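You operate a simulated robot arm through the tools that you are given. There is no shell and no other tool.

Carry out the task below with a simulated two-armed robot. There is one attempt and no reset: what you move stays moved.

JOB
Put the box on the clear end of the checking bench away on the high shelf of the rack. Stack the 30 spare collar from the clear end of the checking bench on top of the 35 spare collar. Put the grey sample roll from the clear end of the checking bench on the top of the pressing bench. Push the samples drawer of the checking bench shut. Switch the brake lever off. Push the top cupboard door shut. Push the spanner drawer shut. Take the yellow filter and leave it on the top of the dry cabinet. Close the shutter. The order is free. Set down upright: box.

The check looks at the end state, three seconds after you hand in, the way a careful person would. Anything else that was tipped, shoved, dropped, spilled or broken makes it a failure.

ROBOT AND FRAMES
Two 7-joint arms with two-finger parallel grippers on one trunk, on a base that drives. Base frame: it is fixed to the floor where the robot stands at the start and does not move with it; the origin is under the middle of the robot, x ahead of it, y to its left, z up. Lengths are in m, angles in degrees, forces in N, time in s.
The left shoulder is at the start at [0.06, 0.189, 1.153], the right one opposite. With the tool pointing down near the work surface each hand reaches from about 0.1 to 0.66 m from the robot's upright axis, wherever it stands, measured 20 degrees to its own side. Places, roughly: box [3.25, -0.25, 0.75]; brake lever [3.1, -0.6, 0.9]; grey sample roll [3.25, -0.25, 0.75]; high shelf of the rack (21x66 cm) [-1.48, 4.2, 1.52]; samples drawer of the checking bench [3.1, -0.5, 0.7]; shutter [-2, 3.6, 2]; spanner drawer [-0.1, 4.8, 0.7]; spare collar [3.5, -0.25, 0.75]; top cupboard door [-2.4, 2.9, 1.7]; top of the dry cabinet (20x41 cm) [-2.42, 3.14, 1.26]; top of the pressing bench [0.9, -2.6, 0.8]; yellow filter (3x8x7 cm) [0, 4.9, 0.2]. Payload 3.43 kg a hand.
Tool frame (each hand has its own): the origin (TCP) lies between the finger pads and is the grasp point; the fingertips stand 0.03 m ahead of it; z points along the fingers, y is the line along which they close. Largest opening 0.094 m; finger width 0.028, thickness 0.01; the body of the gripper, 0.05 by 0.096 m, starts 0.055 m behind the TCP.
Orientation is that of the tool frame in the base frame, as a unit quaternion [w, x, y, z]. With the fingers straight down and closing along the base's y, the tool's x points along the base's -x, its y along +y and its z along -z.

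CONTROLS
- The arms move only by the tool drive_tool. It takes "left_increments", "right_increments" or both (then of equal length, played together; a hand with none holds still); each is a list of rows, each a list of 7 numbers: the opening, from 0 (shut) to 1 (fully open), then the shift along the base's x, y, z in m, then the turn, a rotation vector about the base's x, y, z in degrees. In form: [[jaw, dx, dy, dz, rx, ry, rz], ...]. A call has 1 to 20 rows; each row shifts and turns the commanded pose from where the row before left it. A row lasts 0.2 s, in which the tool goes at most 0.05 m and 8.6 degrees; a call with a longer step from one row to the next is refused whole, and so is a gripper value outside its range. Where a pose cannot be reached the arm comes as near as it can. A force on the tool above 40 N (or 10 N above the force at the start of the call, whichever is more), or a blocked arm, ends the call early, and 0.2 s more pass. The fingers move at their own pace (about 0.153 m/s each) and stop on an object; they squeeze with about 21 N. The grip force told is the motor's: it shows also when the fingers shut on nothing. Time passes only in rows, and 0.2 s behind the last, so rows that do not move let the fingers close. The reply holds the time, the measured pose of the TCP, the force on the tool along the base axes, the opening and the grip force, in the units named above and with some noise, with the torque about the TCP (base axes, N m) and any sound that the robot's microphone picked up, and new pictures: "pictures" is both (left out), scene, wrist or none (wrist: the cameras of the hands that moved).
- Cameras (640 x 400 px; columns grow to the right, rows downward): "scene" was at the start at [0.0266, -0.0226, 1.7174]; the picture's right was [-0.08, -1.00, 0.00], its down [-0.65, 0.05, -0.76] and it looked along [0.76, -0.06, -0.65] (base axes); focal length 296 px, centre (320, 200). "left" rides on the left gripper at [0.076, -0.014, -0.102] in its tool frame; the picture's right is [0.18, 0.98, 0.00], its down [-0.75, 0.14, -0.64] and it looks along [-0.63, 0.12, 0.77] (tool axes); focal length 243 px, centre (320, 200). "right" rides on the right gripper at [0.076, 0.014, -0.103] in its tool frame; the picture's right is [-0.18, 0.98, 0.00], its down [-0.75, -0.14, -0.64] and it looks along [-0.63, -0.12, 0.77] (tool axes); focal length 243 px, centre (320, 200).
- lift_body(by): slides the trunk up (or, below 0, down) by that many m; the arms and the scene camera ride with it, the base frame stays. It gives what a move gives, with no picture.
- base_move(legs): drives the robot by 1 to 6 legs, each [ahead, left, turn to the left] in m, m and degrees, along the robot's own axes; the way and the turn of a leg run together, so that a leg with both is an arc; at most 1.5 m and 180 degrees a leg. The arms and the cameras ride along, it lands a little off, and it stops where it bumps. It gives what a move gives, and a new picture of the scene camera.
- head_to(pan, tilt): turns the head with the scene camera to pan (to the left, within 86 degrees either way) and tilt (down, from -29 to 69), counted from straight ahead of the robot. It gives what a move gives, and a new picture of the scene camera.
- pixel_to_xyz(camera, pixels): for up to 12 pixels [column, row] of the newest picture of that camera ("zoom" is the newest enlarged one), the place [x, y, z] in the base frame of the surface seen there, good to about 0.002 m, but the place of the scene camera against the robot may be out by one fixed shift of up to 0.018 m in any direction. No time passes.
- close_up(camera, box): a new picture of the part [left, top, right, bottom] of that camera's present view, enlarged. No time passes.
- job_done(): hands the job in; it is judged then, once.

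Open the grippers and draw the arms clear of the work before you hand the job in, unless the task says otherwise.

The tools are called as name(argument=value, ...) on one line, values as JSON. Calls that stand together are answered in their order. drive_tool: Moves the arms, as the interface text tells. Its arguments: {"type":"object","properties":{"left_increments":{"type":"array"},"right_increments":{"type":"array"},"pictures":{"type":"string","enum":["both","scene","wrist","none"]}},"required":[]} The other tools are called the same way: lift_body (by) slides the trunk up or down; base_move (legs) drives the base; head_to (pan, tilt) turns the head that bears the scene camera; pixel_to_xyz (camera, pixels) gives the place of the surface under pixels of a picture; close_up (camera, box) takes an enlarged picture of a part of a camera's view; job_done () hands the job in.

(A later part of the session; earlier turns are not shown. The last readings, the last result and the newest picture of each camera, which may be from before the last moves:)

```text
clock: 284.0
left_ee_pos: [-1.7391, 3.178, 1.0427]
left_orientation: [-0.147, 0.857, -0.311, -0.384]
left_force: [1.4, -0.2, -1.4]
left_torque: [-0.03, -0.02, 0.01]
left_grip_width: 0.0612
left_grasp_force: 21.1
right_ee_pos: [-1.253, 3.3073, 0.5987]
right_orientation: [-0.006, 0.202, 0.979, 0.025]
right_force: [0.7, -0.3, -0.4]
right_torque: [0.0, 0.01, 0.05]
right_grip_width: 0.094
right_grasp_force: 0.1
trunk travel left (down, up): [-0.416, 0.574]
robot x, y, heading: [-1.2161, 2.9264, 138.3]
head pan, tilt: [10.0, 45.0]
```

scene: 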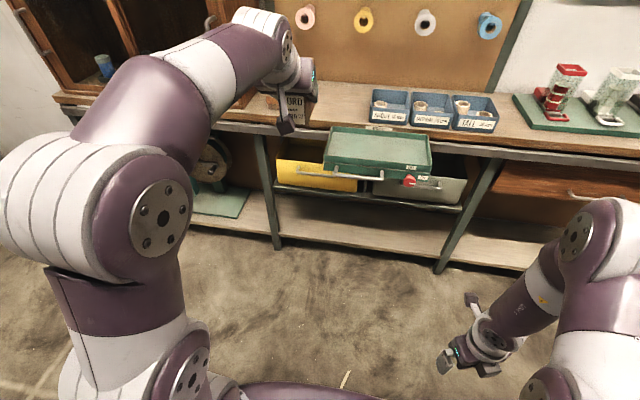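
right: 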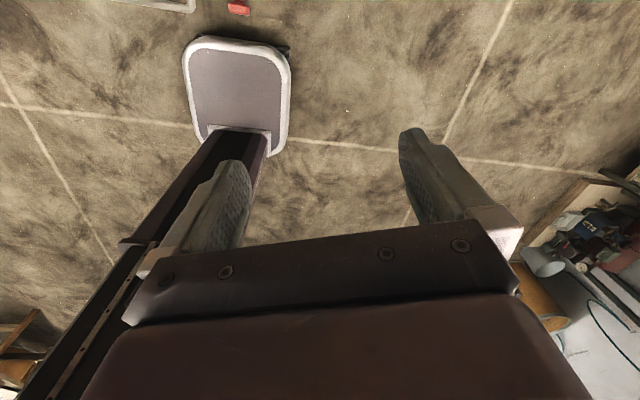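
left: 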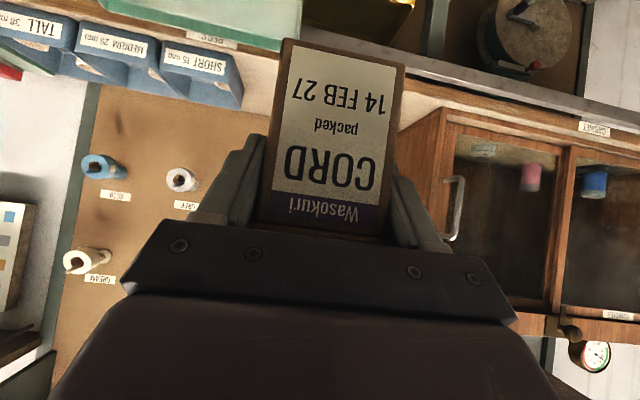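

The lift is limited to 0.4 per call; I lift 0.4 then 0.174, and then drive right 1.02 m to the rack.

lift_body(by=0.4)

lift_body(by=0.174)

base_move(legs=[[0, -1.02, 0.8]])

head_to(pan=15, tilt=15)

```text
clock: 287.8
left_ee_pos: [-1.74, 3.1779, 1.4424]
left_orientation: [-0.147, 0.857, -0.311, -0.383]
left_force: [0.1, 0.1, -1.7]
left_torque: [-0.01, -0.05, -0.02]
left_grip_width: 0.061
left_grasp_force: 20.8
right_ee_pos: [-1.253, 3.3064, 0.9991]
right_orientation: [-0.006, 0.202, 0.979, 0.025]
right_force: [-0.6, -0.5, -0.4]
right_torque: [-0.01, 0.01, -0.01]
right_grip_width: 0.0939
right_grasp_force: 0.1
trunk travel left (down, up): [-0.816, 0.174]
robot x, y, heading: [-1.2175, 2.9247, 138.3]
head pan, tilt: [10.0, 45.0]
```

```text
clock: 289.8
left_ee_pos: [-1.7394, 3.178, 1.6174]
left_orientation: [-0.148, 0.856, -0.312, -0.384]
left_force: [0.1, -0.7, -1.5]
left_torque: [-0.03, 0.0, -0.01]
left_grip_width: 0.0611
left_grasp_force: 20.8
right_ee_pos: [-1.2535, 3.3064, 1.1738]
right_orientation: [-0.006, 0.202, 0.979, 0.025]
right_force: [0.1, 0.0, -0.9]
right_torque: [-0.01, -0.02, -0.01]
right_grip_width: 0.0939
right_grasp_force: 0.0
trunk travel left (down, up): [-0.99, 0.0]
robot x, y, heading: [-1.2172, 2.9242, 138.1]
head pan, tilt: [10.0, 45.0]
```

```text
clock: 295.0
left_ee_pos: [-1.0719, 3.9346, 1.6174]
left_orientation: [-0.145, 0.859, -0.305, -0.384]
left_force: [0.4, -1.0, -0.4]
left_torque: [-0.01, 0.04, 0.0]
left_grip_width: 0.0611
left_grasp_force: 21.1
right_ee_pos: [-0.5879, 4.0699, 1.1737]
right_orientation: [-0.006, 0.196, 0.98, 0.025]
right_force: [1.1, -0.2, -0.1]
right_torque: [0.0, 0.01, 0.03]
right_grip_width: 0.094
right_grasp_force: 0.0
trunk travel left (down, up): [-0.99, 0.0]
robot x, y, heading: [-0.5494, 3.6859, 139.1]
head pan, tilt: [10.0, 45.0]
```

scene: 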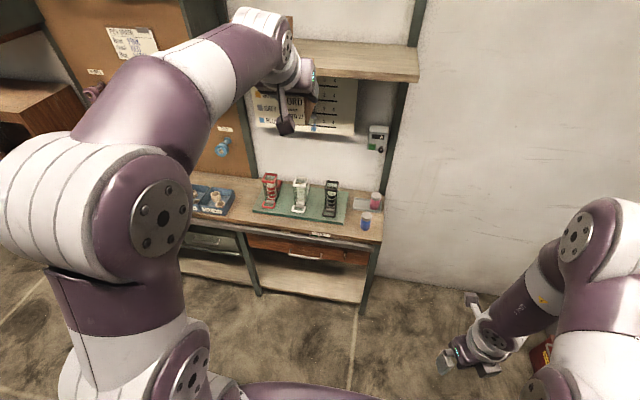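

```text
clock: 296.0
left_ee_pos: [-1.0713, 3.9355, 1.6165]
left_orientation: [-0.144, 0.859, -0.306, -0.384]
left_force: [0.2, -0.3, -1.5]
left_torque: [-0.03, -0.05, 0.0]
left_grip_width: 0.0612
left_grasp_force: 20.7
right_ee_pos: [-0.5866, 4.0708, 1.1725]
right_orientation: [-0.006, 0.197, 0.98, 0.025]
right_force: [0.0, 0.9, -0.2]
right_torque: [0.02, 0.0, -0.03]
right_grip_width: 0.094
right_grasp_force: 0.1
trunk travel left (down, up): [-0.99, 0.0]
robot x, y, heading: [-0.5457, 3.6893, 139.1]
head pan, tilt: [15.0, 15.0]
```

scene: 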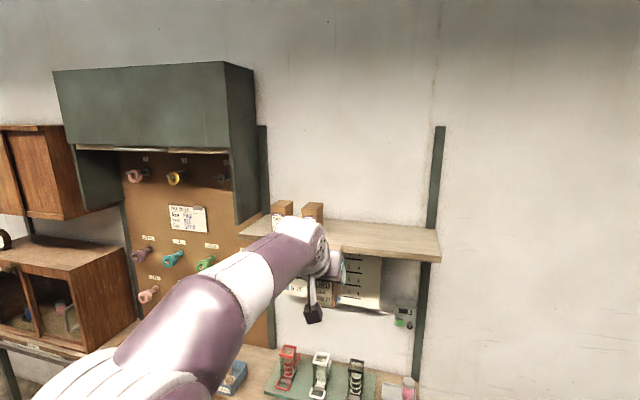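

Box bottom is ~4 cm above shelf level. I drive 0.40 m forward and check with the wrist camera.

base_move(legs=[[0.4, -0.008, 0]])

drive_tool(left_increments=[[0, 0, 0, 0, 0, 0, 0]], pictures="wrist")

```text
clock: 298.4
left_ee_pos: [-1.3607, 4.1956, 1.6172]
left_orientation: [-0.145, 0.859, -0.305, -0.385]
left_force: [0.5, -0.8, -1.5]
left_torque: [-0.05, -0.02, 0.01]
left_grip_width: 0.0612
left_grasp_force: 21.3
right_ee_pos: [-0.8779, 4.3318, 1.1738]
right_orientation: [-0.007, 0.195, 0.98, 0.026]
right_force: [0.4, -0.6, 0.0]
right_torque: [-0.01, 0.03, 0.01]
right_grip_width: 0.0941
right_grasp_force: 0.2
trunk travel left (down, up): [-0.99, 0.0]
robot x, y, heading: [-0.838, 3.9522, 139.3]
head pan, tilt: [15.0, 15.0]
```

scene: 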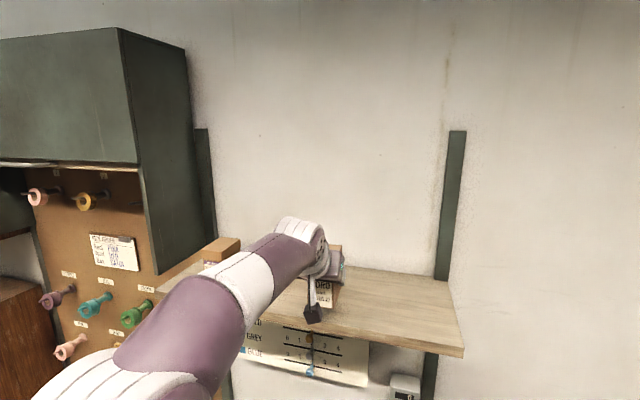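

```text
clock: 298.9
left_ee_pos: [-1.3629, 4.1973, 1.6163]
left_orientation: [-0.144, 0.859, -0.305, -0.385]
left_force: [-0.9, -0.3, -1.6]
left_torque: [-0.02, -0.02, 0.01]
left_grip_width: 0.0612
left_grasp_force: 21.2
right_ee_pos: [-0.8789, 4.3329, 1.1723]
right_orientation: [-0.006, 0.195, 0.98, 0.025]
right_force: [0.4, 0.6, -0.4]
right_torque: [0.01, 0.01, 0.01]
right_grip_width: 0.0942
right_grasp_force: 0.2
trunk travel left (down, up): [-0.99, 0.0]
robot x, y, heading: [-0.8394, 3.9524, 139.1]
head pan, tilt: [15.0, 15.0]
```

left: 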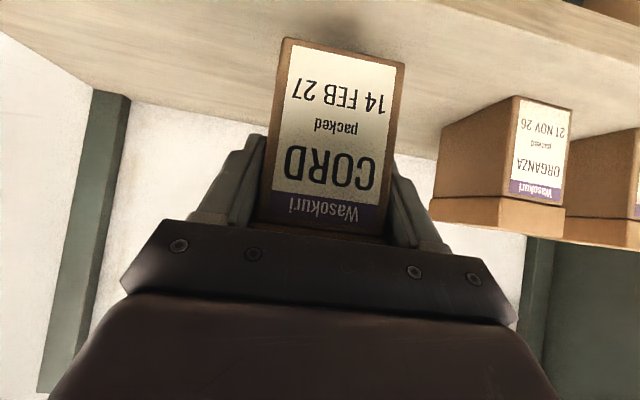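

The box is over the shelf front. I measure the shelf surface (px (200,70)), its back edge (250,125), and the ORGANZA box side (440,200).

pixel_to_xyz(camera="left", pixels=[[200, 70], [130, 85], [250, 120], [200, 105], [420, 70], [515, 100], [445, 130], [435, 195], [440, 150], [200, 30], [100, 10], [405, 130]])

```text
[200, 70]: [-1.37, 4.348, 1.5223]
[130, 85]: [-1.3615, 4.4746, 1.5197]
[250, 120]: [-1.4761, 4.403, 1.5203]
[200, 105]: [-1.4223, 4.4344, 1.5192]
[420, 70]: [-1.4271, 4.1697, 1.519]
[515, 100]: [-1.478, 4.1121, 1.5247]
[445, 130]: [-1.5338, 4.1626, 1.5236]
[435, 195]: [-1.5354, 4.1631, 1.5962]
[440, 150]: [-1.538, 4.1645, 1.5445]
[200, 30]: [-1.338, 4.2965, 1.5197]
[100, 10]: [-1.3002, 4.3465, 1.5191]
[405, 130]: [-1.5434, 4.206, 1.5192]
```

Shelf top z=1.5195, ORGANZA box side at s=2.14; my box is at s=2.278. I advance 7 cm with the base and then lower.

base_move(legs=[[0.07, 0, 0]])

drive_tool(left_increments=[[0, 0, 0, -0.008, 0, 0, 0], [0, 0, 0, -0.008, 0, 0, 0], [0, 0, 0, -0.008, 0, 0, 0], [0, 0, 0, -0.006, 0, 0, 0], [0, 0, 0, 0, 0, 0, 0]])

```text
clock: 299.9
left_ee_pos: [-1.4046, 4.2329, 1.6214]
left_orientation: [-0.145, 0.857, -0.303, -0.39]
left_force: [0.9, -1.0, -1.3]
left_torque: [0.02, 0.03, 0.01]
left_grip_width: 0.0611
left_grasp_force: 21.4
right_ee_pos: [-0.9233, 4.3721, 1.1759]
right_orientation: [-0.009, 0.195, 0.98, 0.028]
right_force: [0.3, 0.3, 0.8]
right_torque: [0.03, 0.04, -0.03]
right_grip_width: 0.094
right_grasp_force: 0.0
trunk travel left (down, up): [-0.99, 0.0]
robot x, y, heading: [-0.8885, 3.9963, 139.3]
head pan, tilt: [15.0, 15.0]
```

scene: 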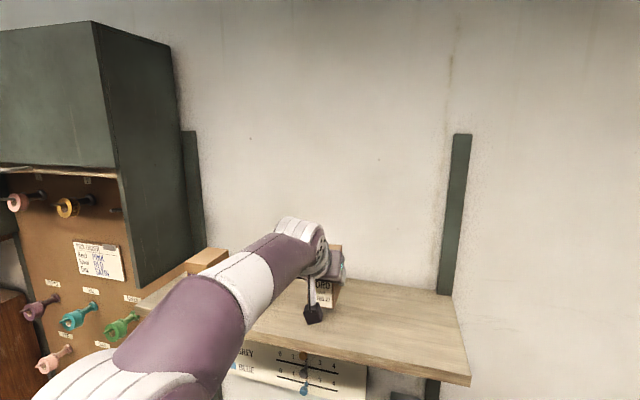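

```text
clock: 301.1
left_ee_pos: [-1.4127, 4.2387, 1.5897]
left_orientation: [-0.145, 0.858, -0.305, -0.386]
left_force: [-0.2, 2.0, -1.4]
left_torque: [0.02, 0.01, -0.01]
left_grip_width: 0.0612
left_grasp_force: 20.9
right_ee_pos: [-0.9305, 4.3771, 1.1749]
right_orientation: [-0.008, 0.194, 0.981, 0.027]
right_force: [-0.6, 0.0, 0.0]
right_torque: [0.05, 0.0, 0.0]
right_grip_width: 0.0938
right_grasp_force: 0.0
trunk travel left (down, up): [-0.99, 0.0]
robot x, y, heading: [-0.8871, 3.9949, 139.3]
head pan, tilt: [15.0, 15.0]
```

scene: 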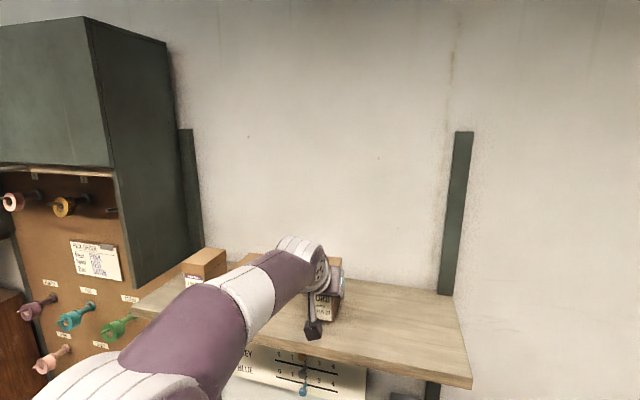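
left: 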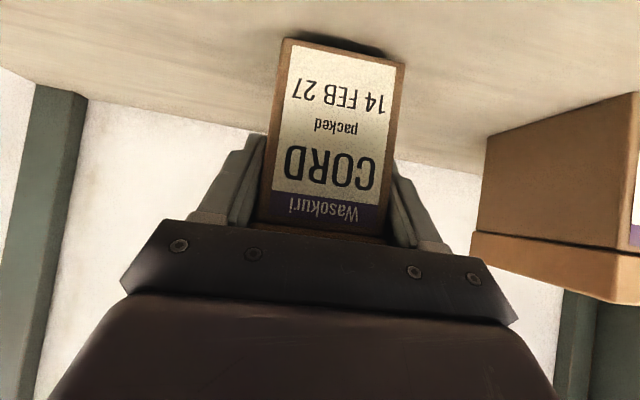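

TCP now at m≈3.844, s≈2.277, z 1.590. I lower the final ~1.2 cm and check the force.

drive_tool(left_increments=[[0, 0, 0, -0.005, 0, 0, 0], [0, 0, 0, -0.004, 0, 0, 0], [0, 0, 0, -0.003, 0, 0, 0], [0, 0, 0, 0, 0, 0, 0]], pictures="wrist")

```text
clock: 302.1
left_ee_pos: [-1.4143, 4.2401, 1.5779]
left_orientation: [-0.145, 0.858, -0.304, -0.388]
left_force: [-3.1, 2.4, 15.4]
left_torque: [-0.65, 0.06, -0.08]
left_grip_width: 0.0612
left_grasp_force: 20.9
right_ee_pos: [-0.9307, 4.3777, 1.1732]
right_orientation: [-0.007, 0.194, 0.981, 0.025]
right_force: [-0.2, -0.1, 0.8]
right_torque: [0.0, 0.01, -0.04]
right_grip_width: 0.0939
right_grasp_force: 0.0
trunk travel left (down, up): [-0.99, 0.0]
robot x, y, heading: [-0.89, 3.9949, 139.2]
head pan, tilt: [15.0, 15.0]
```

left: 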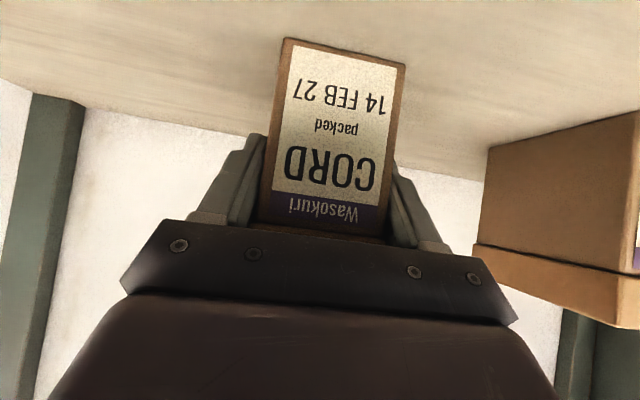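

Contact (15 N). I ease up 1 mm, open fully, and then draw straight back with the hand.

drive_tool(left_increments=[[0, 0, 0, 0.0012, 0, 0, 0], [0.85, 0, 0, 0, 0, 0, 0], [1, 0, 0, 0, 0, 0, 0], [1, 0, 0, 0, 0, 0, 0], [1, 0.0076, -0.0066, 0, 0, 0, 0], [1, 0.0151, -0.0131, 0, 0, 0, 0], [1, 0.0227, -0.0197, 0, 0, 0, 0], [1, 0.0227, -0.0197, 0, 0, 0, 0], [1, 0.0227, -0.0197, 0, 0, 0, 0], [1, 0, 0, 0, 0, 0, 0]])

```text
clock: 304.3
left_ee_pos: [-1.3234, 4.1613, 1.5754]
left_orientation: [-0.145, 0.859, -0.305, -0.385]
left_force: [-0.5, -0.4, -0.7]
left_torque: [0.0, 0.02, 0.0]
left_grip_width: 0.094
left_grasp_force: 0.1
right_ee_pos: [-0.9307, 4.3791, 1.1726]
right_orientation: [-0.007, 0.195, 0.981, 0.025]
right_force: [-1.0, 0.5, 0.0]
right_torque: [0.03, 0.01, 0.04]
right_grip_width: 0.0941
right_grasp_force: 0.2
trunk travel left (down, up): [-0.99, 0.0]
robot x, y, heading: [-0.8894, 3.9956, 139.1]
head pan, tilt: [15.0, 15.0]
```

scene: 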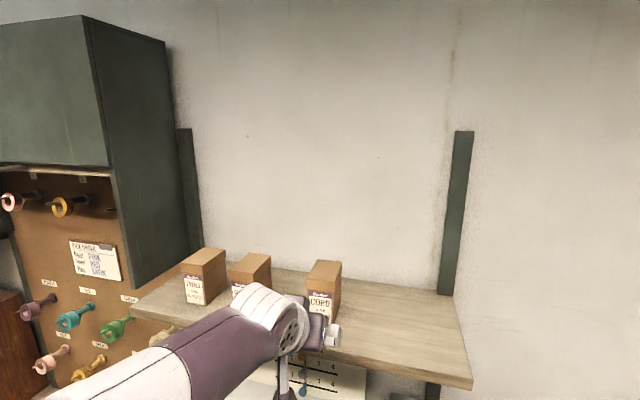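
left: 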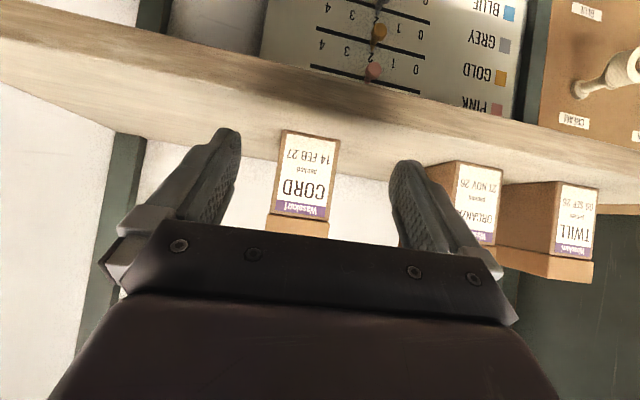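

The CORD box stands upright on the high shelf beside the others. I back away and go look at the shutter, head tilted up.

base_move(legs=[[-0.55, 0, 0], [0, 0.9, 0]])

head_to(pan=0, tilt=10)

```text
clock: 311.8
left_ee_pos: [-1.5036, 3.1189, 1.5759]
left_orientation: [-0.145, 0.859, -0.305, -0.385]
left_force: [0.7, 0.4, -0.3]
left_torque: [0.02, 0.0, 0.01]
left_grip_width: 0.0943
left_grasp_force: 0.0
right_ee_pos: [-1.1121, 3.3346, 1.1734]
right_orientation: [-0.007, 0.196, 0.98, 0.025]
right_force: [0.0, -0.4, 0.4]
right_torque: [-0.01, 0.01, -0.04]
right_grip_width: 0.0941
right_grasp_force: 0.1
trunk travel left (down, up): [-0.99, 0.0]
robot x, y, heading: [-1.0718, 2.9541, 139.2]
head pan, tilt: [15.0, 15.0]
```

scene: 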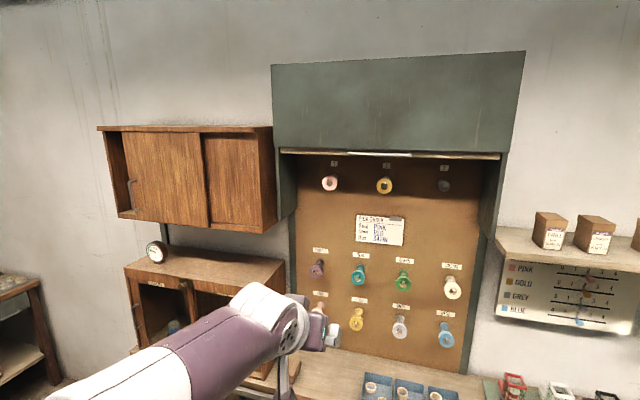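

```text
clock: 312.6
left_ee_pos: [-1.5055, 3.117, 1.5763]
left_orientation: [-0.144, 0.859, -0.305, -0.385]
left_force: [0.5, 0.6, 1.3]
left_torque: [0.0, 0.03, 0.01]
left_grip_width: 0.0942
left_grasp_force: 0.0
right_ee_pos: [-1.1133, 3.3338, 1.1732]
right_orientation: [-0.007, 0.196, 0.98, 0.026]
right_force: [-0.3, 0.1, 0.6]
right_torque: [0.0, -0.05, 0.03]
right_grip_width: 0.094
right_grasp_force: 0.1
trunk travel left (down, up): [-0.99, 0.0]
robot x, y, heading: [-1.0712, 2.9511, 139.0]
head pan, tilt: [0.0, 10.0]
```

scene: 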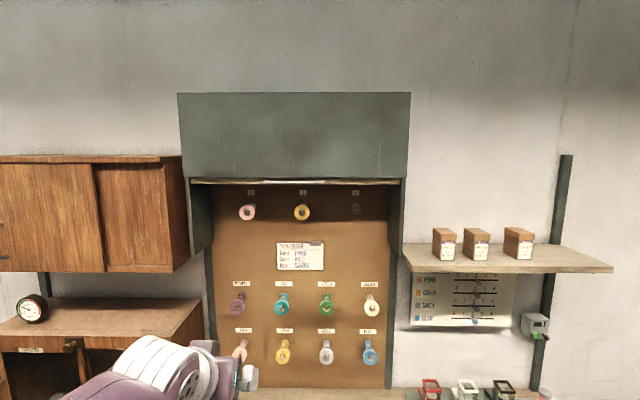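

close_up(camera="scene", box=[170, 150, 430, 270])

close_up(camera="scene", box=[240, 165, 340, 225])

pixel_to_xyz(camera="scene", pixels=[[268, 182], [295, 182], [322, 182], [220, 181], [380, 182], [200, 220], [398, 215], [200, 110], [395, 110], [200, 170], [398, 170], [300, 192]])

```text
2.46 times, centred on (300, 210) of scene
```

zoom: 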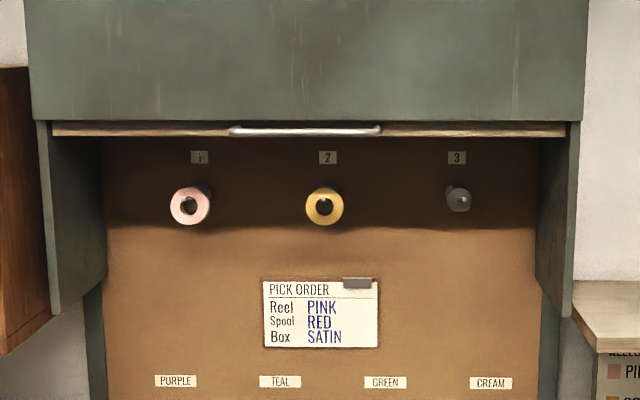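

```text
6.40 times, centred on (290, 195) of scene
```

zoom: 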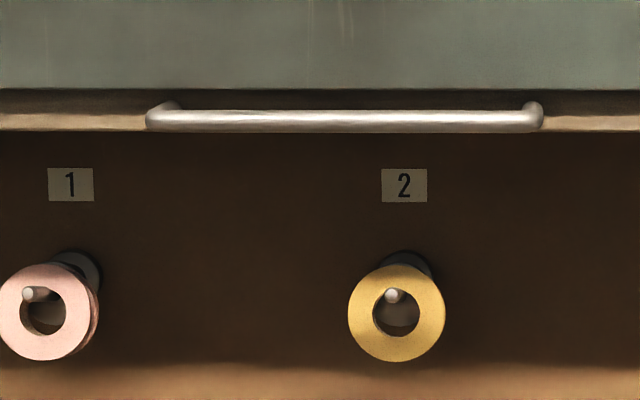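

```text
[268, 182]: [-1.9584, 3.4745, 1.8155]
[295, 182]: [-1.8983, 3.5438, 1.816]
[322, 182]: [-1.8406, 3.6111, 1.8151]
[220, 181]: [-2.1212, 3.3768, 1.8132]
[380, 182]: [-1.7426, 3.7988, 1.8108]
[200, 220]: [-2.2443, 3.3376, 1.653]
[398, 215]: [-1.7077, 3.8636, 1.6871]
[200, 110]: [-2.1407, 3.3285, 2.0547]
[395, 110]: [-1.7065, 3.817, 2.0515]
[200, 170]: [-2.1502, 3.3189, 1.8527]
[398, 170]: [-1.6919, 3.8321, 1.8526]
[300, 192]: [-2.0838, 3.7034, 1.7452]
```

The shutter has a horizontal handle bar at (-1.898,3.544,1.815), ~6 cm in front of the shutter, with side guides down to z≈1.5. I'll lay closed, forward-pointing fingers on top of the bar and lower. First I tilt the left hand to horizontal while raising it.

drive_tool(left_increments=[[0, 0, 0, 0.02, 4.6, 5.28, 0], [0, 0, 0, 0.025, 4.6, 5.28, 0], [0, -0.01, 0.009, 0.03, 4.6, 5.28, 0], [0, -0.01, 0.009, 0.03, 4.6, 5.28, 0], [0, -0.01, 0.009, 0.03, 4.6, 5.28, 0], [0, -0.01, 0.009, 0.03, 2.3, 2.64, 0], [0, 0, 0, 0.03, 0, 0, 0], [0, 0, 0, 0.03, 0, 0, 0], [0, 0, 0, 0.03, 0, 0, 0], [0, 0, 0, 0.03, 0, 0, 0], [0, 0, 0, 0, 0, 0, 0]])

```text
clock: 315.0
left_ee_pos: [-1.5466, 3.1523, 1.8603]
left_orientation: [-0.247, 0.684, -0.24, -0.643]
left_force: [0.0, -0.2, 0.0]
left_torque: [-0.02, 0.0, 0.01]
left_grip_width: 0.0003
left_grasp_force: 21.0
right_ee_pos: [-1.1123, 3.3337, 1.1723]
right_orientation: [-0.007, 0.195, 0.981, 0.024]
right_force: [-0.3, 0.5, 0.0]
right_torque: [0.0, -0.01, -0.03]
right_grip_width: 0.094
right_grasp_force: 0.0
trunk travel left (down, up): [-0.99, 0.0]
robot x, y, heading: [-1.0756, 2.9527, 139.0]
head pan, tilt: [0.0, 10.0]
```

scene: 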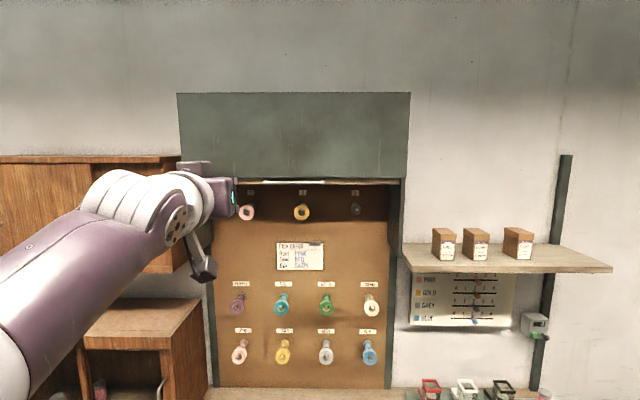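
left: 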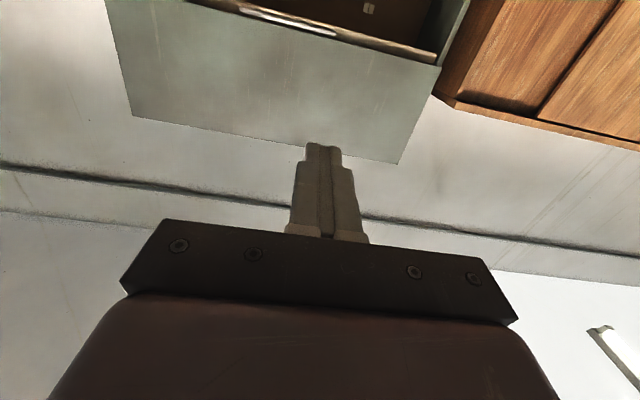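

The hand points forward at z 1.86. I measure the handle with the left wrist camera (px (250,8)…(335,33)).

close_up(camera="left", box=[180, 0, 460, 120])

pixel_to_xyz(camera="left", pixels=[[245, 8], [270, 14], [290, 19], [310, 25], [333, 33], [350, 38], [400, 50], [300, 40], [300, 60], [380, 60]])

```text
2.29 times, centred on (320, 60) of left
```

zoom: 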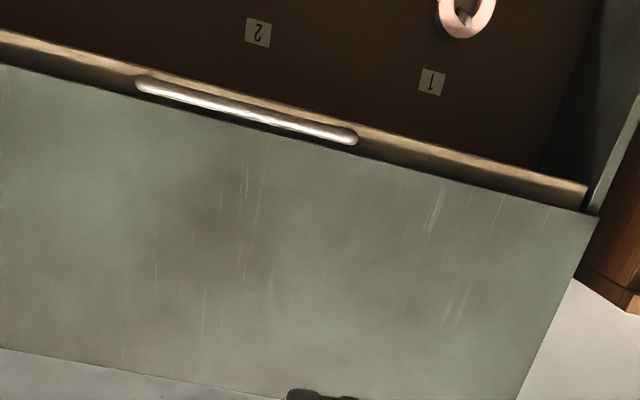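

```text
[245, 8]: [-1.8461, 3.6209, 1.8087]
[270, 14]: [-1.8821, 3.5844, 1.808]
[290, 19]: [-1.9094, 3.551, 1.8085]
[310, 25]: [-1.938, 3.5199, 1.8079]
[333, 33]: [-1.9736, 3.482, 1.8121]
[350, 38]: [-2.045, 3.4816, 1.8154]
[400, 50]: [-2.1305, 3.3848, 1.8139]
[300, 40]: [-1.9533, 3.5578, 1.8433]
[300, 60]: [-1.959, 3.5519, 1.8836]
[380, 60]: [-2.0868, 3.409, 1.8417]
```

Handle centre ≈(-1.91,3.552,1.811), m≈3.77, s≈1.4325; hood front at m≈3.807. I drive forward 0.46 m and 6.4 cm right, keeping the fingers above bar level.

base_move(legs=[[0.46, -0.064, 0]])

drive_tool(left_increments=[[0, 0, 0, 0, 0, 0, 0]], pictures="wrist")

```text
clock: 317.8
left_ee_pos: [-1.8527, 3.5038, 1.8621]
left_orientation: [-0.249, 0.683, -0.242, -0.643]
left_force: [-0.1, -1.2, 0.1]
left_torque: [-0.02, -0.02, 0.0]
left_grip_width: 0.0
left_grasp_force: 20.9
right_ee_pos: [-1.4198, 3.6859, 1.1742]
right_orientation: [-0.007, 0.197, 0.98, 0.027]
right_force: [0.2, 0.4, 0.3]
right_torque: [-0.01, 0.02, -0.01]
right_grip_width: 0.0939
right_grasp_force: 0.1
trunk travel left (down, up): [-0.99, 0.0]
robot x, y, heading: [-1.3833, 3.3054, 138.9]
head pan, tilt: [0.0, 10.0]
```

scene: 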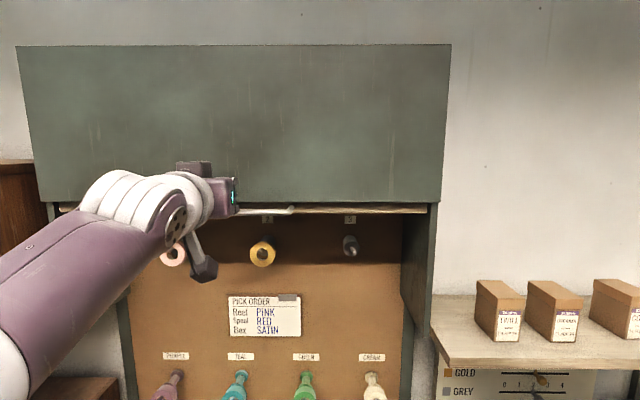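

```text
clock: 318.2
left_ee_pos: [-1.8552, 3.5075, 1.8615]
left_orientation: [-0.248, 0.683, -0.242, -0.643]
left_force: [-0.7, 0.0, -0.1]
left_torque: [-0.01, 0.0, -0.02]
left_grip_width: 0.0
left_grasp_force: 21.4
right_ee_pos: [-1.4215, 3.6871, 1.1727]
right_orientation: [-0.007, 0.197, 0.98, 0.025]
right_force: [-1.3, -0.1, 0.9]
right_torque: [0.01, -0.01, 0.02]
right_grip_width: 0.0941
right_grasp_force: 0.0
trunk travel left (down, up): [-0.99, 0.0]
robot x, y, heading: [-1.3826, 3.3089, 139.3]
head pan, tilt: [0.0, 10.0]
```

left: 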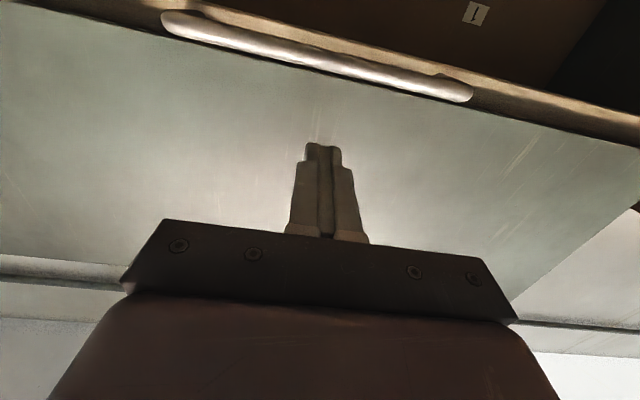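

Fingers are aligned with the handle centre. I re-measure the bar and hood front from here.

pixel_to_xyz(camera="left", pixels=[[200, 25], [310, 55], [310, 62], [310, 68], [450, 90], [320, 85], [320, 100], [320, 130], [310, 45]])

```text
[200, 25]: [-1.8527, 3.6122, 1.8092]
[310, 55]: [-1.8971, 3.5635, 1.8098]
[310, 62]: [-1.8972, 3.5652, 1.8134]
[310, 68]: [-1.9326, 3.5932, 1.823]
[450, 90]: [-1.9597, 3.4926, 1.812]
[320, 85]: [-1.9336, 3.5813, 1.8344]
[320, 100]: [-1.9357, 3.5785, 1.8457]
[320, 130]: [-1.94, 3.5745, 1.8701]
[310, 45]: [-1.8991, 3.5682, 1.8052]
```

I advance the fingers 6.4 cm over the bar (tip stays 1 cm short of the hood), then press down in 1.5 cm steps.

drive_tool(left_increments=[[0, -0.0121, 0.0105, 0, 0, 0, 0], [0, -0.0121, 0.0105, 0, 0, 0, 0], [0, -0.0121, 0.0105, 0, 0, 0, 0], [0, -0.0121, 0.0105, 0, 0, 0, 0], [0, 0, 0, 0, 0, 0, 0]], pictures="wrist")

drive_tool(left_increments=[[0, 0, 0, -0.012, 0, 0, 0], [0, 0, 0, -0.012, 0, 0, 0], [0, 0, 0, -0.015, 0, 0, 0], [0, 0, 0, -0.015, 0, 0, 0], [0, 0, 0, -0.015, 0, 0, 0]])

```text
clock: 319.4
left_ee_pos: [-1.9024, 3.5484, 1.8615]
left_orientation: [-0.249, 0.684, -0.242, -0.642]
left_force: [0.3, 0.1, 0.4]
left_torque: [0.01, 0.04, 0.0]
left_grip_width: 0.0001
left_grasp_force: 21.5
right_ee_pos: [-1.4206, 3.6878, 1.173]
right_orientation: [-0.007, 0.198, 0.98, 0.025]
right_force: [0.5, -0.4, 0.3]
right_torque: [-0.02, 0.0, -0.02]
right_grip_width: 0.0941
right_grasp_force: 0.2
trunk travel left (down, up): [-0.99, 0.0]
robot x, y, heading: [-1.3825, 3.3088, 139.2]
head pan, tilt: [0.0, 10.0]
```

left: 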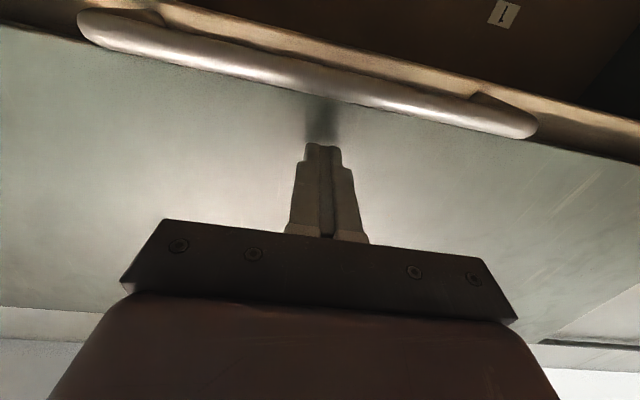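

```text
clock: 320.6
left_ee_pos: [-1.9023, 3.5488, 1.7925]
left_orientation: [-0.249, 0.683, -0.242, -0.643]
left_force: [1.3, -0.6, 2.0]
left_torque: [0.0, -0.01, 0.01]
left_grip_width: 0.0002
left_grasp_force: 21.2
right_ee_pos: [-1.4201, 3.6869, 1.1737]
right_orientation: [-0.006, 0.197, 0.98, 0.025]
right_force: [-0.1, 0.1, -0.5]
right_torque: [-0.01, -0.04, 0.01]
right_grip_width: 0.0941
right_grasp_force: 0.1
trunk travel left (down, up): [-0.99, 0.0]
robot x, y, heading: [-1.3822, 3.3056, 139.0]
head pan, tilt: [0.0, 10.0]
```

scene: 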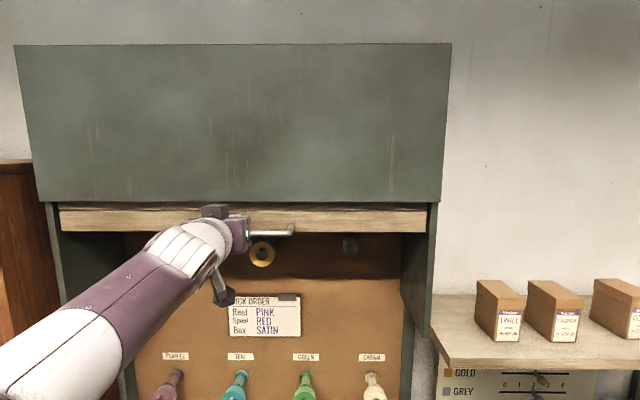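
left: 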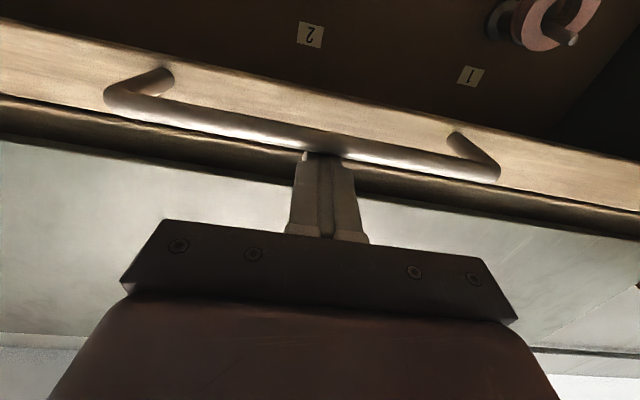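

The shutter follows down (wooden slats appear). I continue pressing down in 2 cm steps.

drive_tool(left_increments=[[0, 0, 0, -0.02, 0, 0, 0], [0, 0, 0, -0.02, 0, 0, 0], [0, 0, 0, -0.02, 0, 0, 0], [0, 0, 0, -0.02, 0, 0, 0], [0, 0, 0, -0.02, 0, 0, 0], [0, 0, 0, -0.02, 0, 0, 0], [0, 0, 0, -0.02, 0, 0, 0], [0, 0, 0, -0.02, 0, 0, 0]])

```text
clock: 322.4
left_ee_pos: [-1.9039, 3.5476, 1.6311]
left_orientation: [-0.248, 0.683, -0.241, -0.644]
left_force: [-0.4, 0.1, 0.6]
left_torque: [0.01, -0.01, -0.01]
left_grip_width: 0.0
left_grasp_force: 21.2
right_ee_pos: [-1.4207, 3.6881, 1.1731]
right_orientation: [-0.007, 0.197, 0.98, 0.025]
right_force: [-0.4, 0.0, 0.6]
right_torque: [0.0, 0.03, 0.0]
right_grip_width: 0.0942
right_grasp_force: 0.1
trunk travel left (down, up): [-0.99, 0.0]
robot x, y, heading: [-1.3838, 3.3066, 138.7]
head pan, tilt: [0.0, 10.0]
```

scene: 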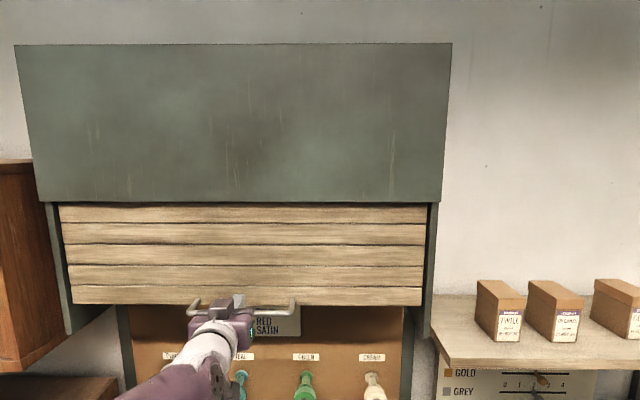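
left: 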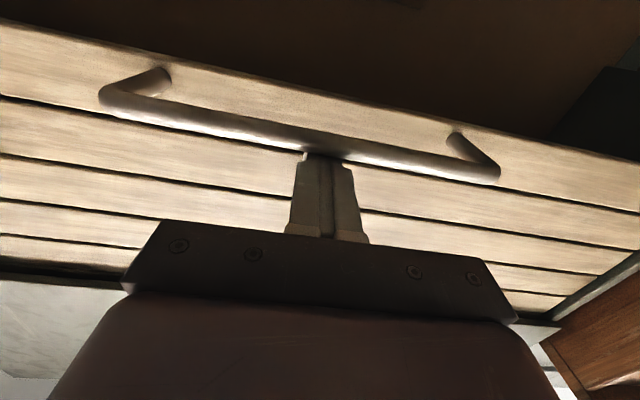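

Halfway; the side guides end near row 335. I continue until it meets the end stop.

drive_tool(left_increments=[[0, 0, 0, -0.015, 0, 0, 0], [0, 0, 0, -0.015, 0, 0, 0], [0, 0, 0, -0.015, 0, 0, 0], [0, 0, 0, -0.015, 0, 0, 0], [0, 0, 0, -0.015, 0, 0, 0], [0, 0, 0, -0.015, 0, 0, 0]])

```text
clock: 323.9
left_ee_pos: [-1.8956, 3.5533, 1.5608]
left_orientation: [-0.25, 0.675, -0.235, -0.654]
left_force: [-1.3, -2.3, 5.1]
left_torque: [0.0, 0.08, 0.04]
left_grip_width: 0.0001
left_grasp_force: 21.5
left hand out of reach, approached as far as the arm can: row 4, 5
right_ee_pos: [-1.4201, 3.6868, 1.1734]
right_orientation: [-0.006, 0.197, 0.98, 0.025]
right_force: [0.8, 1.3, -0.2]
right_torque: [0.01, 0.02, -0.01]
right_grip_width: 0.0943
right_grasp_force: 0.1
trunk travel left (down, up): [-0.99, 0.0]
robot x, y, heading: [-1.3823, 3.3051, 139.0]
head pan, tilt: [0.0, 10.0]
stopped in row 6 (left hand): the force on the tool passed its limit at 43 N (the readings are from after the stop); the commanded pose is now the measured one
```

scene: 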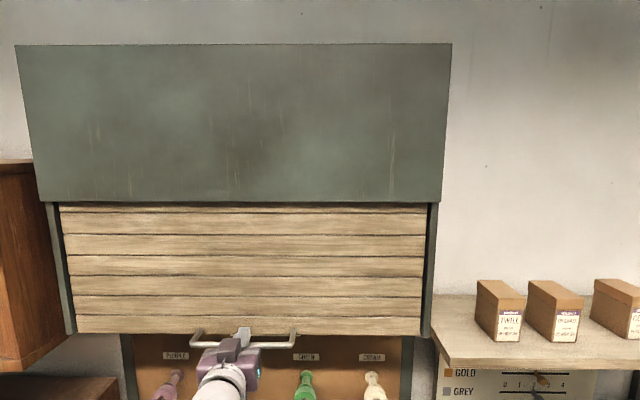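
left: 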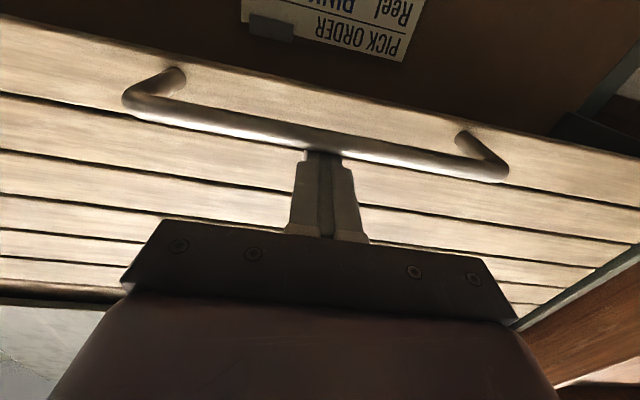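

It stopped at 43 N with the shutter's bottom edge near the guide ends. I zoom to compare edges.

close_up(camera="scene", box=[30, 290, 250, 400])

close_up(camera="scene", box=[250, 270, 450, 400])

pixel_to_xyz(camera="scene", pixels=[[100, 328], [400, 328], [72, 325], [428, 325], [74, 333], [428, 335], [150, 331]])

```text
2.91 times, centred on (140, 345) of scene
```

zoom: 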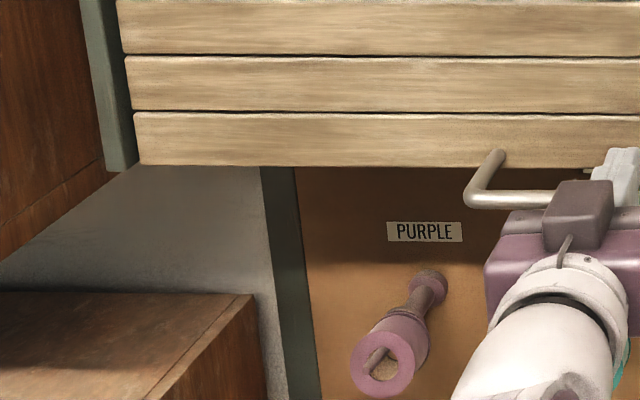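

```text
3.08 times, centred on (350, 335) of scene
```

zoom: 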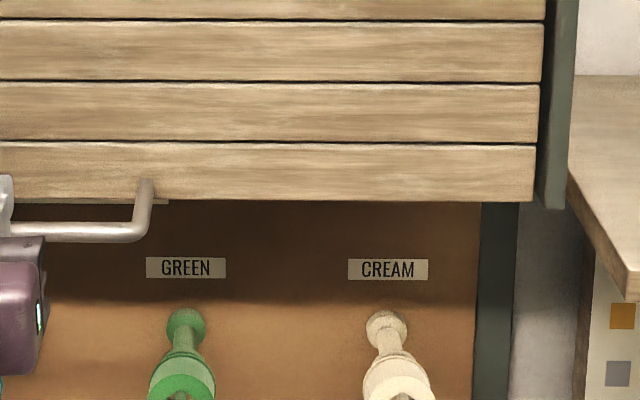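

```text
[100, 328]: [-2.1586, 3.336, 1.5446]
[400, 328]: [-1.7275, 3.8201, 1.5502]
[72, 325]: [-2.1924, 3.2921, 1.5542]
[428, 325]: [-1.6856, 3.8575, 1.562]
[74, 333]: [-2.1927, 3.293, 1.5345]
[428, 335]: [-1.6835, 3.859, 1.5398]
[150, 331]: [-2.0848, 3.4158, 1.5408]
```

Edges nearly coincide. I try a small extra push by lowering the trunk 1 cm to see whether it is really at its stop.

lift_body(by=-0.012)

pixel_to_xyz(camera="left", pixels=[[310, 150], [250, 120], [400, 155]])

```text
clock: 324.4
left_ee_pos: [-1.8948, 3.5527, 1.5625]
left_orientation: [-0.254, 0.666, -0.231, -0.662]
left_force: [0.6, -2.6, 3.5]
left_torque: [-0.04, 0.04, 0.0]
left_grip_width: 0.0
left_grasp_force: 20.6
right_ee_pos: [-1.4214, 3.6862, 1.162]
right_orientation: [-0.007, 0.197, 0.98, 0.026]
right_force: [0.1, 0.0, -0.2]
right_torque: [0.02, 0.01, 0.03]
right_grip_width: 0.0941
right_grasp_force: 0.1
trunk travel left (down, up): [-0.979, 0.011]
robot x, y, heading: [-1.382, 3.3065, 138.9]
head pan, tilt: [0.0, 10.0]
stopped: the force on the tool passed its limit at 45 N (the readings are from after the stop); the commanded pose is now the measured one
```

```text
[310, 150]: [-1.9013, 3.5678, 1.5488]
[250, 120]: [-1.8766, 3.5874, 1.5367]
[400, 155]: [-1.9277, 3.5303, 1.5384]
```

The shutter is at its end stop (45 N, no further motion). I retract the hand and drive back and left to the cupboard with the sliding door.

drive_tool(left_increments=[[0, 0, 0, 0.008, 0, 0, 0], [0, 0.0113, -0.0098, 0.005, 0, 0, 0], [0, 0.0189, -0.0164, 0.005, 0, 0, 0], [0, 0.0227, -0.0197, 0, 0, 0, 0], [0, 0.0227, -0.0197, 0, 0, 0, 0], [0, 0.0227, -0.0197, 0, 0, 0, 0]], pictures="none")

base_move(legs=[[-0.4, 0, 0], [0, 0.95, 0]])

head_to(pan=10, tilt=15)

```text
clock: 325.8
left_ee_pos: [-1.8007, 3.4734, 1.5813]
left_orientation: [-0.254, 0.667, -0.23, -0.662]
left_force: [0.2, 0.3, -0.3]
left_torque: [0.01, 0.02, -0.04]
left_grip_width: 0.0001
left_grasp_force: 20.6
left hand out of reach, approached as far as the arm can: row 6
right_ee_pos: [-1.4204, 3.688, 1.1626]
right_orientation: [-0.008, 0.197, 0.98, 0.026]
right_force: [-0.2, -0.3, 0.4]
right_torque: [0.01, 0.02, 0.01]
right_grip_width: 0.0939
right_grasp_force: 0.1
trunk travel left (down, up): [-0.979, 0.011]
robot x, y, heading: [-1.3798, 3.3101, 138.9]
head pan, tilt: [0.0, 10.0]
```

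```text
clock: 332.8
left_ee_pos: [-2.1269, 2.5, 1.5811]
left_orientation: [-0.254, 0.667, -0.233, -0.661]
left_force: [-0.4, 0.0, -0.3]
left_torque: [0.0, 0.04, 0.01]
left_grip_width: 0.0
left_grasp_force: 20.6
right_ee_pos: [-1.7449, 2.7107, 1.1621]
right_orientation: [-0.006, 0.2, 0.979, 0.025]
right_force: [0.0, -1.0, 0.1]
right_torque: [-0.03, 0.0, 0.01]
right_grip_width: 0.0942
right_grasp_force: 0.0
trunk travel left (down, up): [-0.979, 0.011]
robot x, y, heading: [-1.7103, 2.3295, 138.7]
head pan, tilt: [0.0, 10.0]
```

scene: 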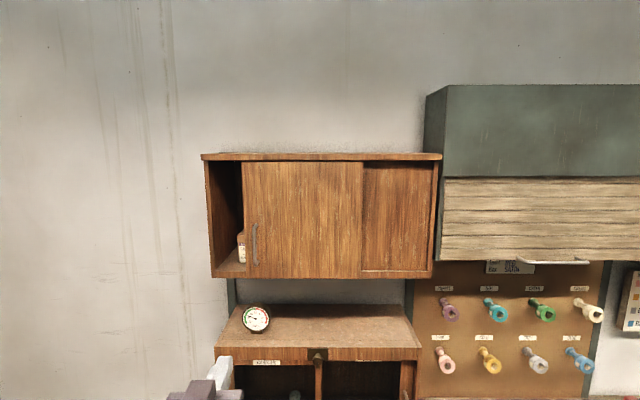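

```text
clock: 333.6
left_ee_pos: [-2.1284, 2.4997, 1.5801]
left_orientation: [-0.254, 0.667, -0.232, -0.661]
left_force: [-0.2, -0.2, 0.8]
left_torque: [-0.03, 0.0, 0.05]
left_grip_width: 0.0002
left_grasp_force: 21.3
right_ee_pos: [-1.7453, 2.7094, 1.1619]
right_orientation: [-0.007, 0.2, 0.98, 0.025]
right_force: [-0.1, -0.2, 0.5]
right_torque: [-0.03, 0.02, -0.02]
right_grip_width: 0.0938
right_grasp_force: 0.0
trunk travel left (down, up): [-0.979, 0.011]
robot x, y, heading: [-1.7124, 2.3317, 138.8]
head pan, tilt: [10.0, 15.0]
```

scene: 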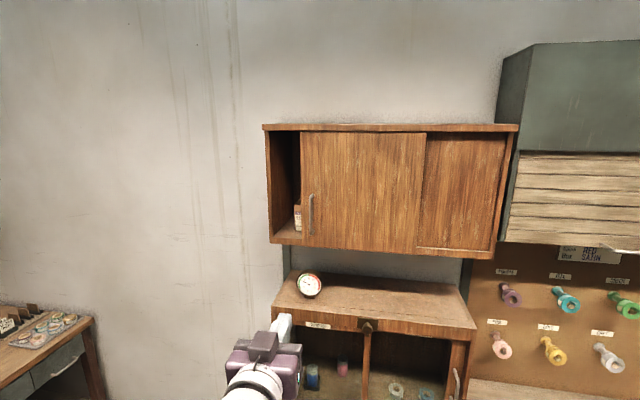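

I measure the sliding door: handle (px (311,214)), door edge (302,190), frame inner left (270,190).

close_up(camera="scene", box=[250, 110, 410, 260])

pixel_to_xyz(camera="scene", pixels=[[311, 196], [311, 214], [311, 232], [303, 160], [320, 190], [268, 140], [269, 230], [320, 160], [420, 160], [400, 240], [300, 220], [430, 200]])

```text
2.67 times, centred on (330, 185) of scene
```

zoom: 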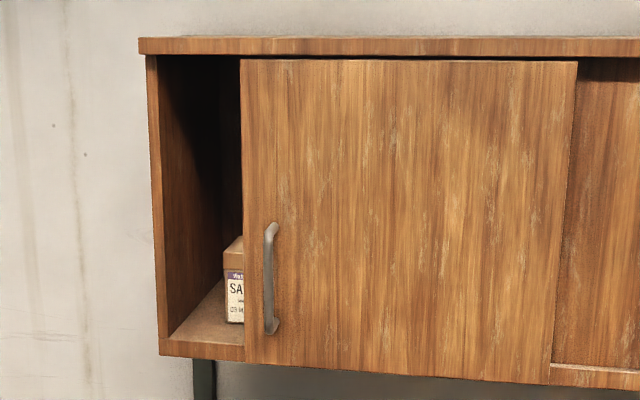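

```text
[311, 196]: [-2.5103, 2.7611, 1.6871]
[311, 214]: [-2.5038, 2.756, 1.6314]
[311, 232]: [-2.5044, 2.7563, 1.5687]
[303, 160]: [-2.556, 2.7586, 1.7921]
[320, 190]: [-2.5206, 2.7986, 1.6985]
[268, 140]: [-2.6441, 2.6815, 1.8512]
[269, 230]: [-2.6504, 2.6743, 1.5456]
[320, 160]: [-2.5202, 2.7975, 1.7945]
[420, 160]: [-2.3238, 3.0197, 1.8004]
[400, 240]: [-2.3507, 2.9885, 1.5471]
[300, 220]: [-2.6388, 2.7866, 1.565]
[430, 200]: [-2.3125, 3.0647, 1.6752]
```

The handle is a vertical bar at about (-2.504,2.756), z 1.56–1.69, door must slide left ~10 cm. I raise the hand to z≈1.62 and view with the wrist camera.

drive_tool(left_increments=[[0, 0, 0, 0.02, 0, 0, 0], [0, 0, 0, 0.02, 0, 0, 0], [0, 0, 0, 0, 0, 0, 0]], pictures="wrist")

```text
clock: 334.4
left_ee_pos: [-2.1298, 2.4986, 1.6208]
left_orientation: [-0.254, 0.667, -0.233, -0.661]
left_force: [0.0, -0.1, 0.8]
left_torque: [0.0, 0.03, 0.02]
left_grip_width: 0.0
left_grasp_force: 21.3
right_ee_pos: [-1.7458, 2.7101, 1.1611]
right_orientation: [-0.007, 0.199, 0.98, 0.026]
right_force: [0.7, 0.0, -0.2]
right_torque: [0.02, 0.0, 0.0]
right_grip_width: 0.0938
right_grasp_force: 0.0
trunk travel left (down, up): [-0.979, 0.011]
robot x, y, heading: [-1.7137, 2.3292, 138.2]
head pan, tilt: [10.0, 15.0]
```

left: 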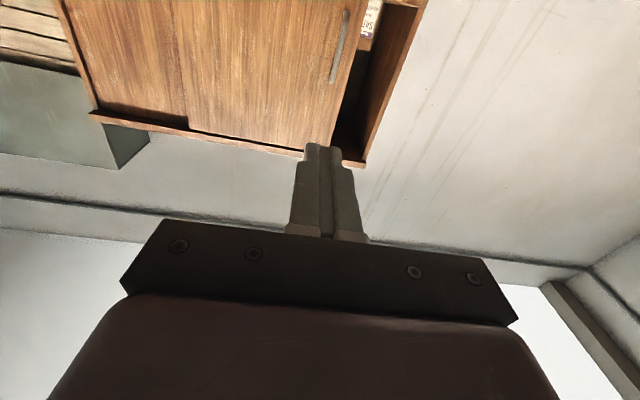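

pixel_to_xyz(camera="left", pixels=[[345, 20], [340, 45], [334, 75], [320, 60], [350, 100], [365, 130], [300, 40], [398, 40], [336, 100]])

close_up(camera="left", box=[260, 0, 440, 170])

```text
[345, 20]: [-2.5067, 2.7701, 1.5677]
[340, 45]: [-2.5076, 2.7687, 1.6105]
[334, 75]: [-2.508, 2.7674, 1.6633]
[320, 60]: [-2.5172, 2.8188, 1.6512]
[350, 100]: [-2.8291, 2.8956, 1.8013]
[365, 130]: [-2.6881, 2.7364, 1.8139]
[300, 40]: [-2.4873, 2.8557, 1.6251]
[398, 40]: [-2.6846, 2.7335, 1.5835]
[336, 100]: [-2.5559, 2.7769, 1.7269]
```

```text
2.35 times, centred on (350, 85) of left
```

zoom: 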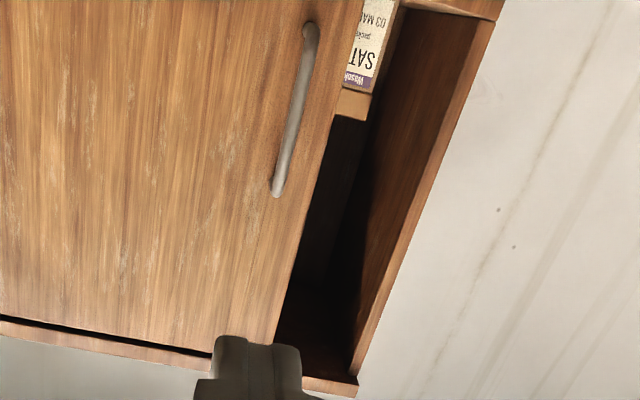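

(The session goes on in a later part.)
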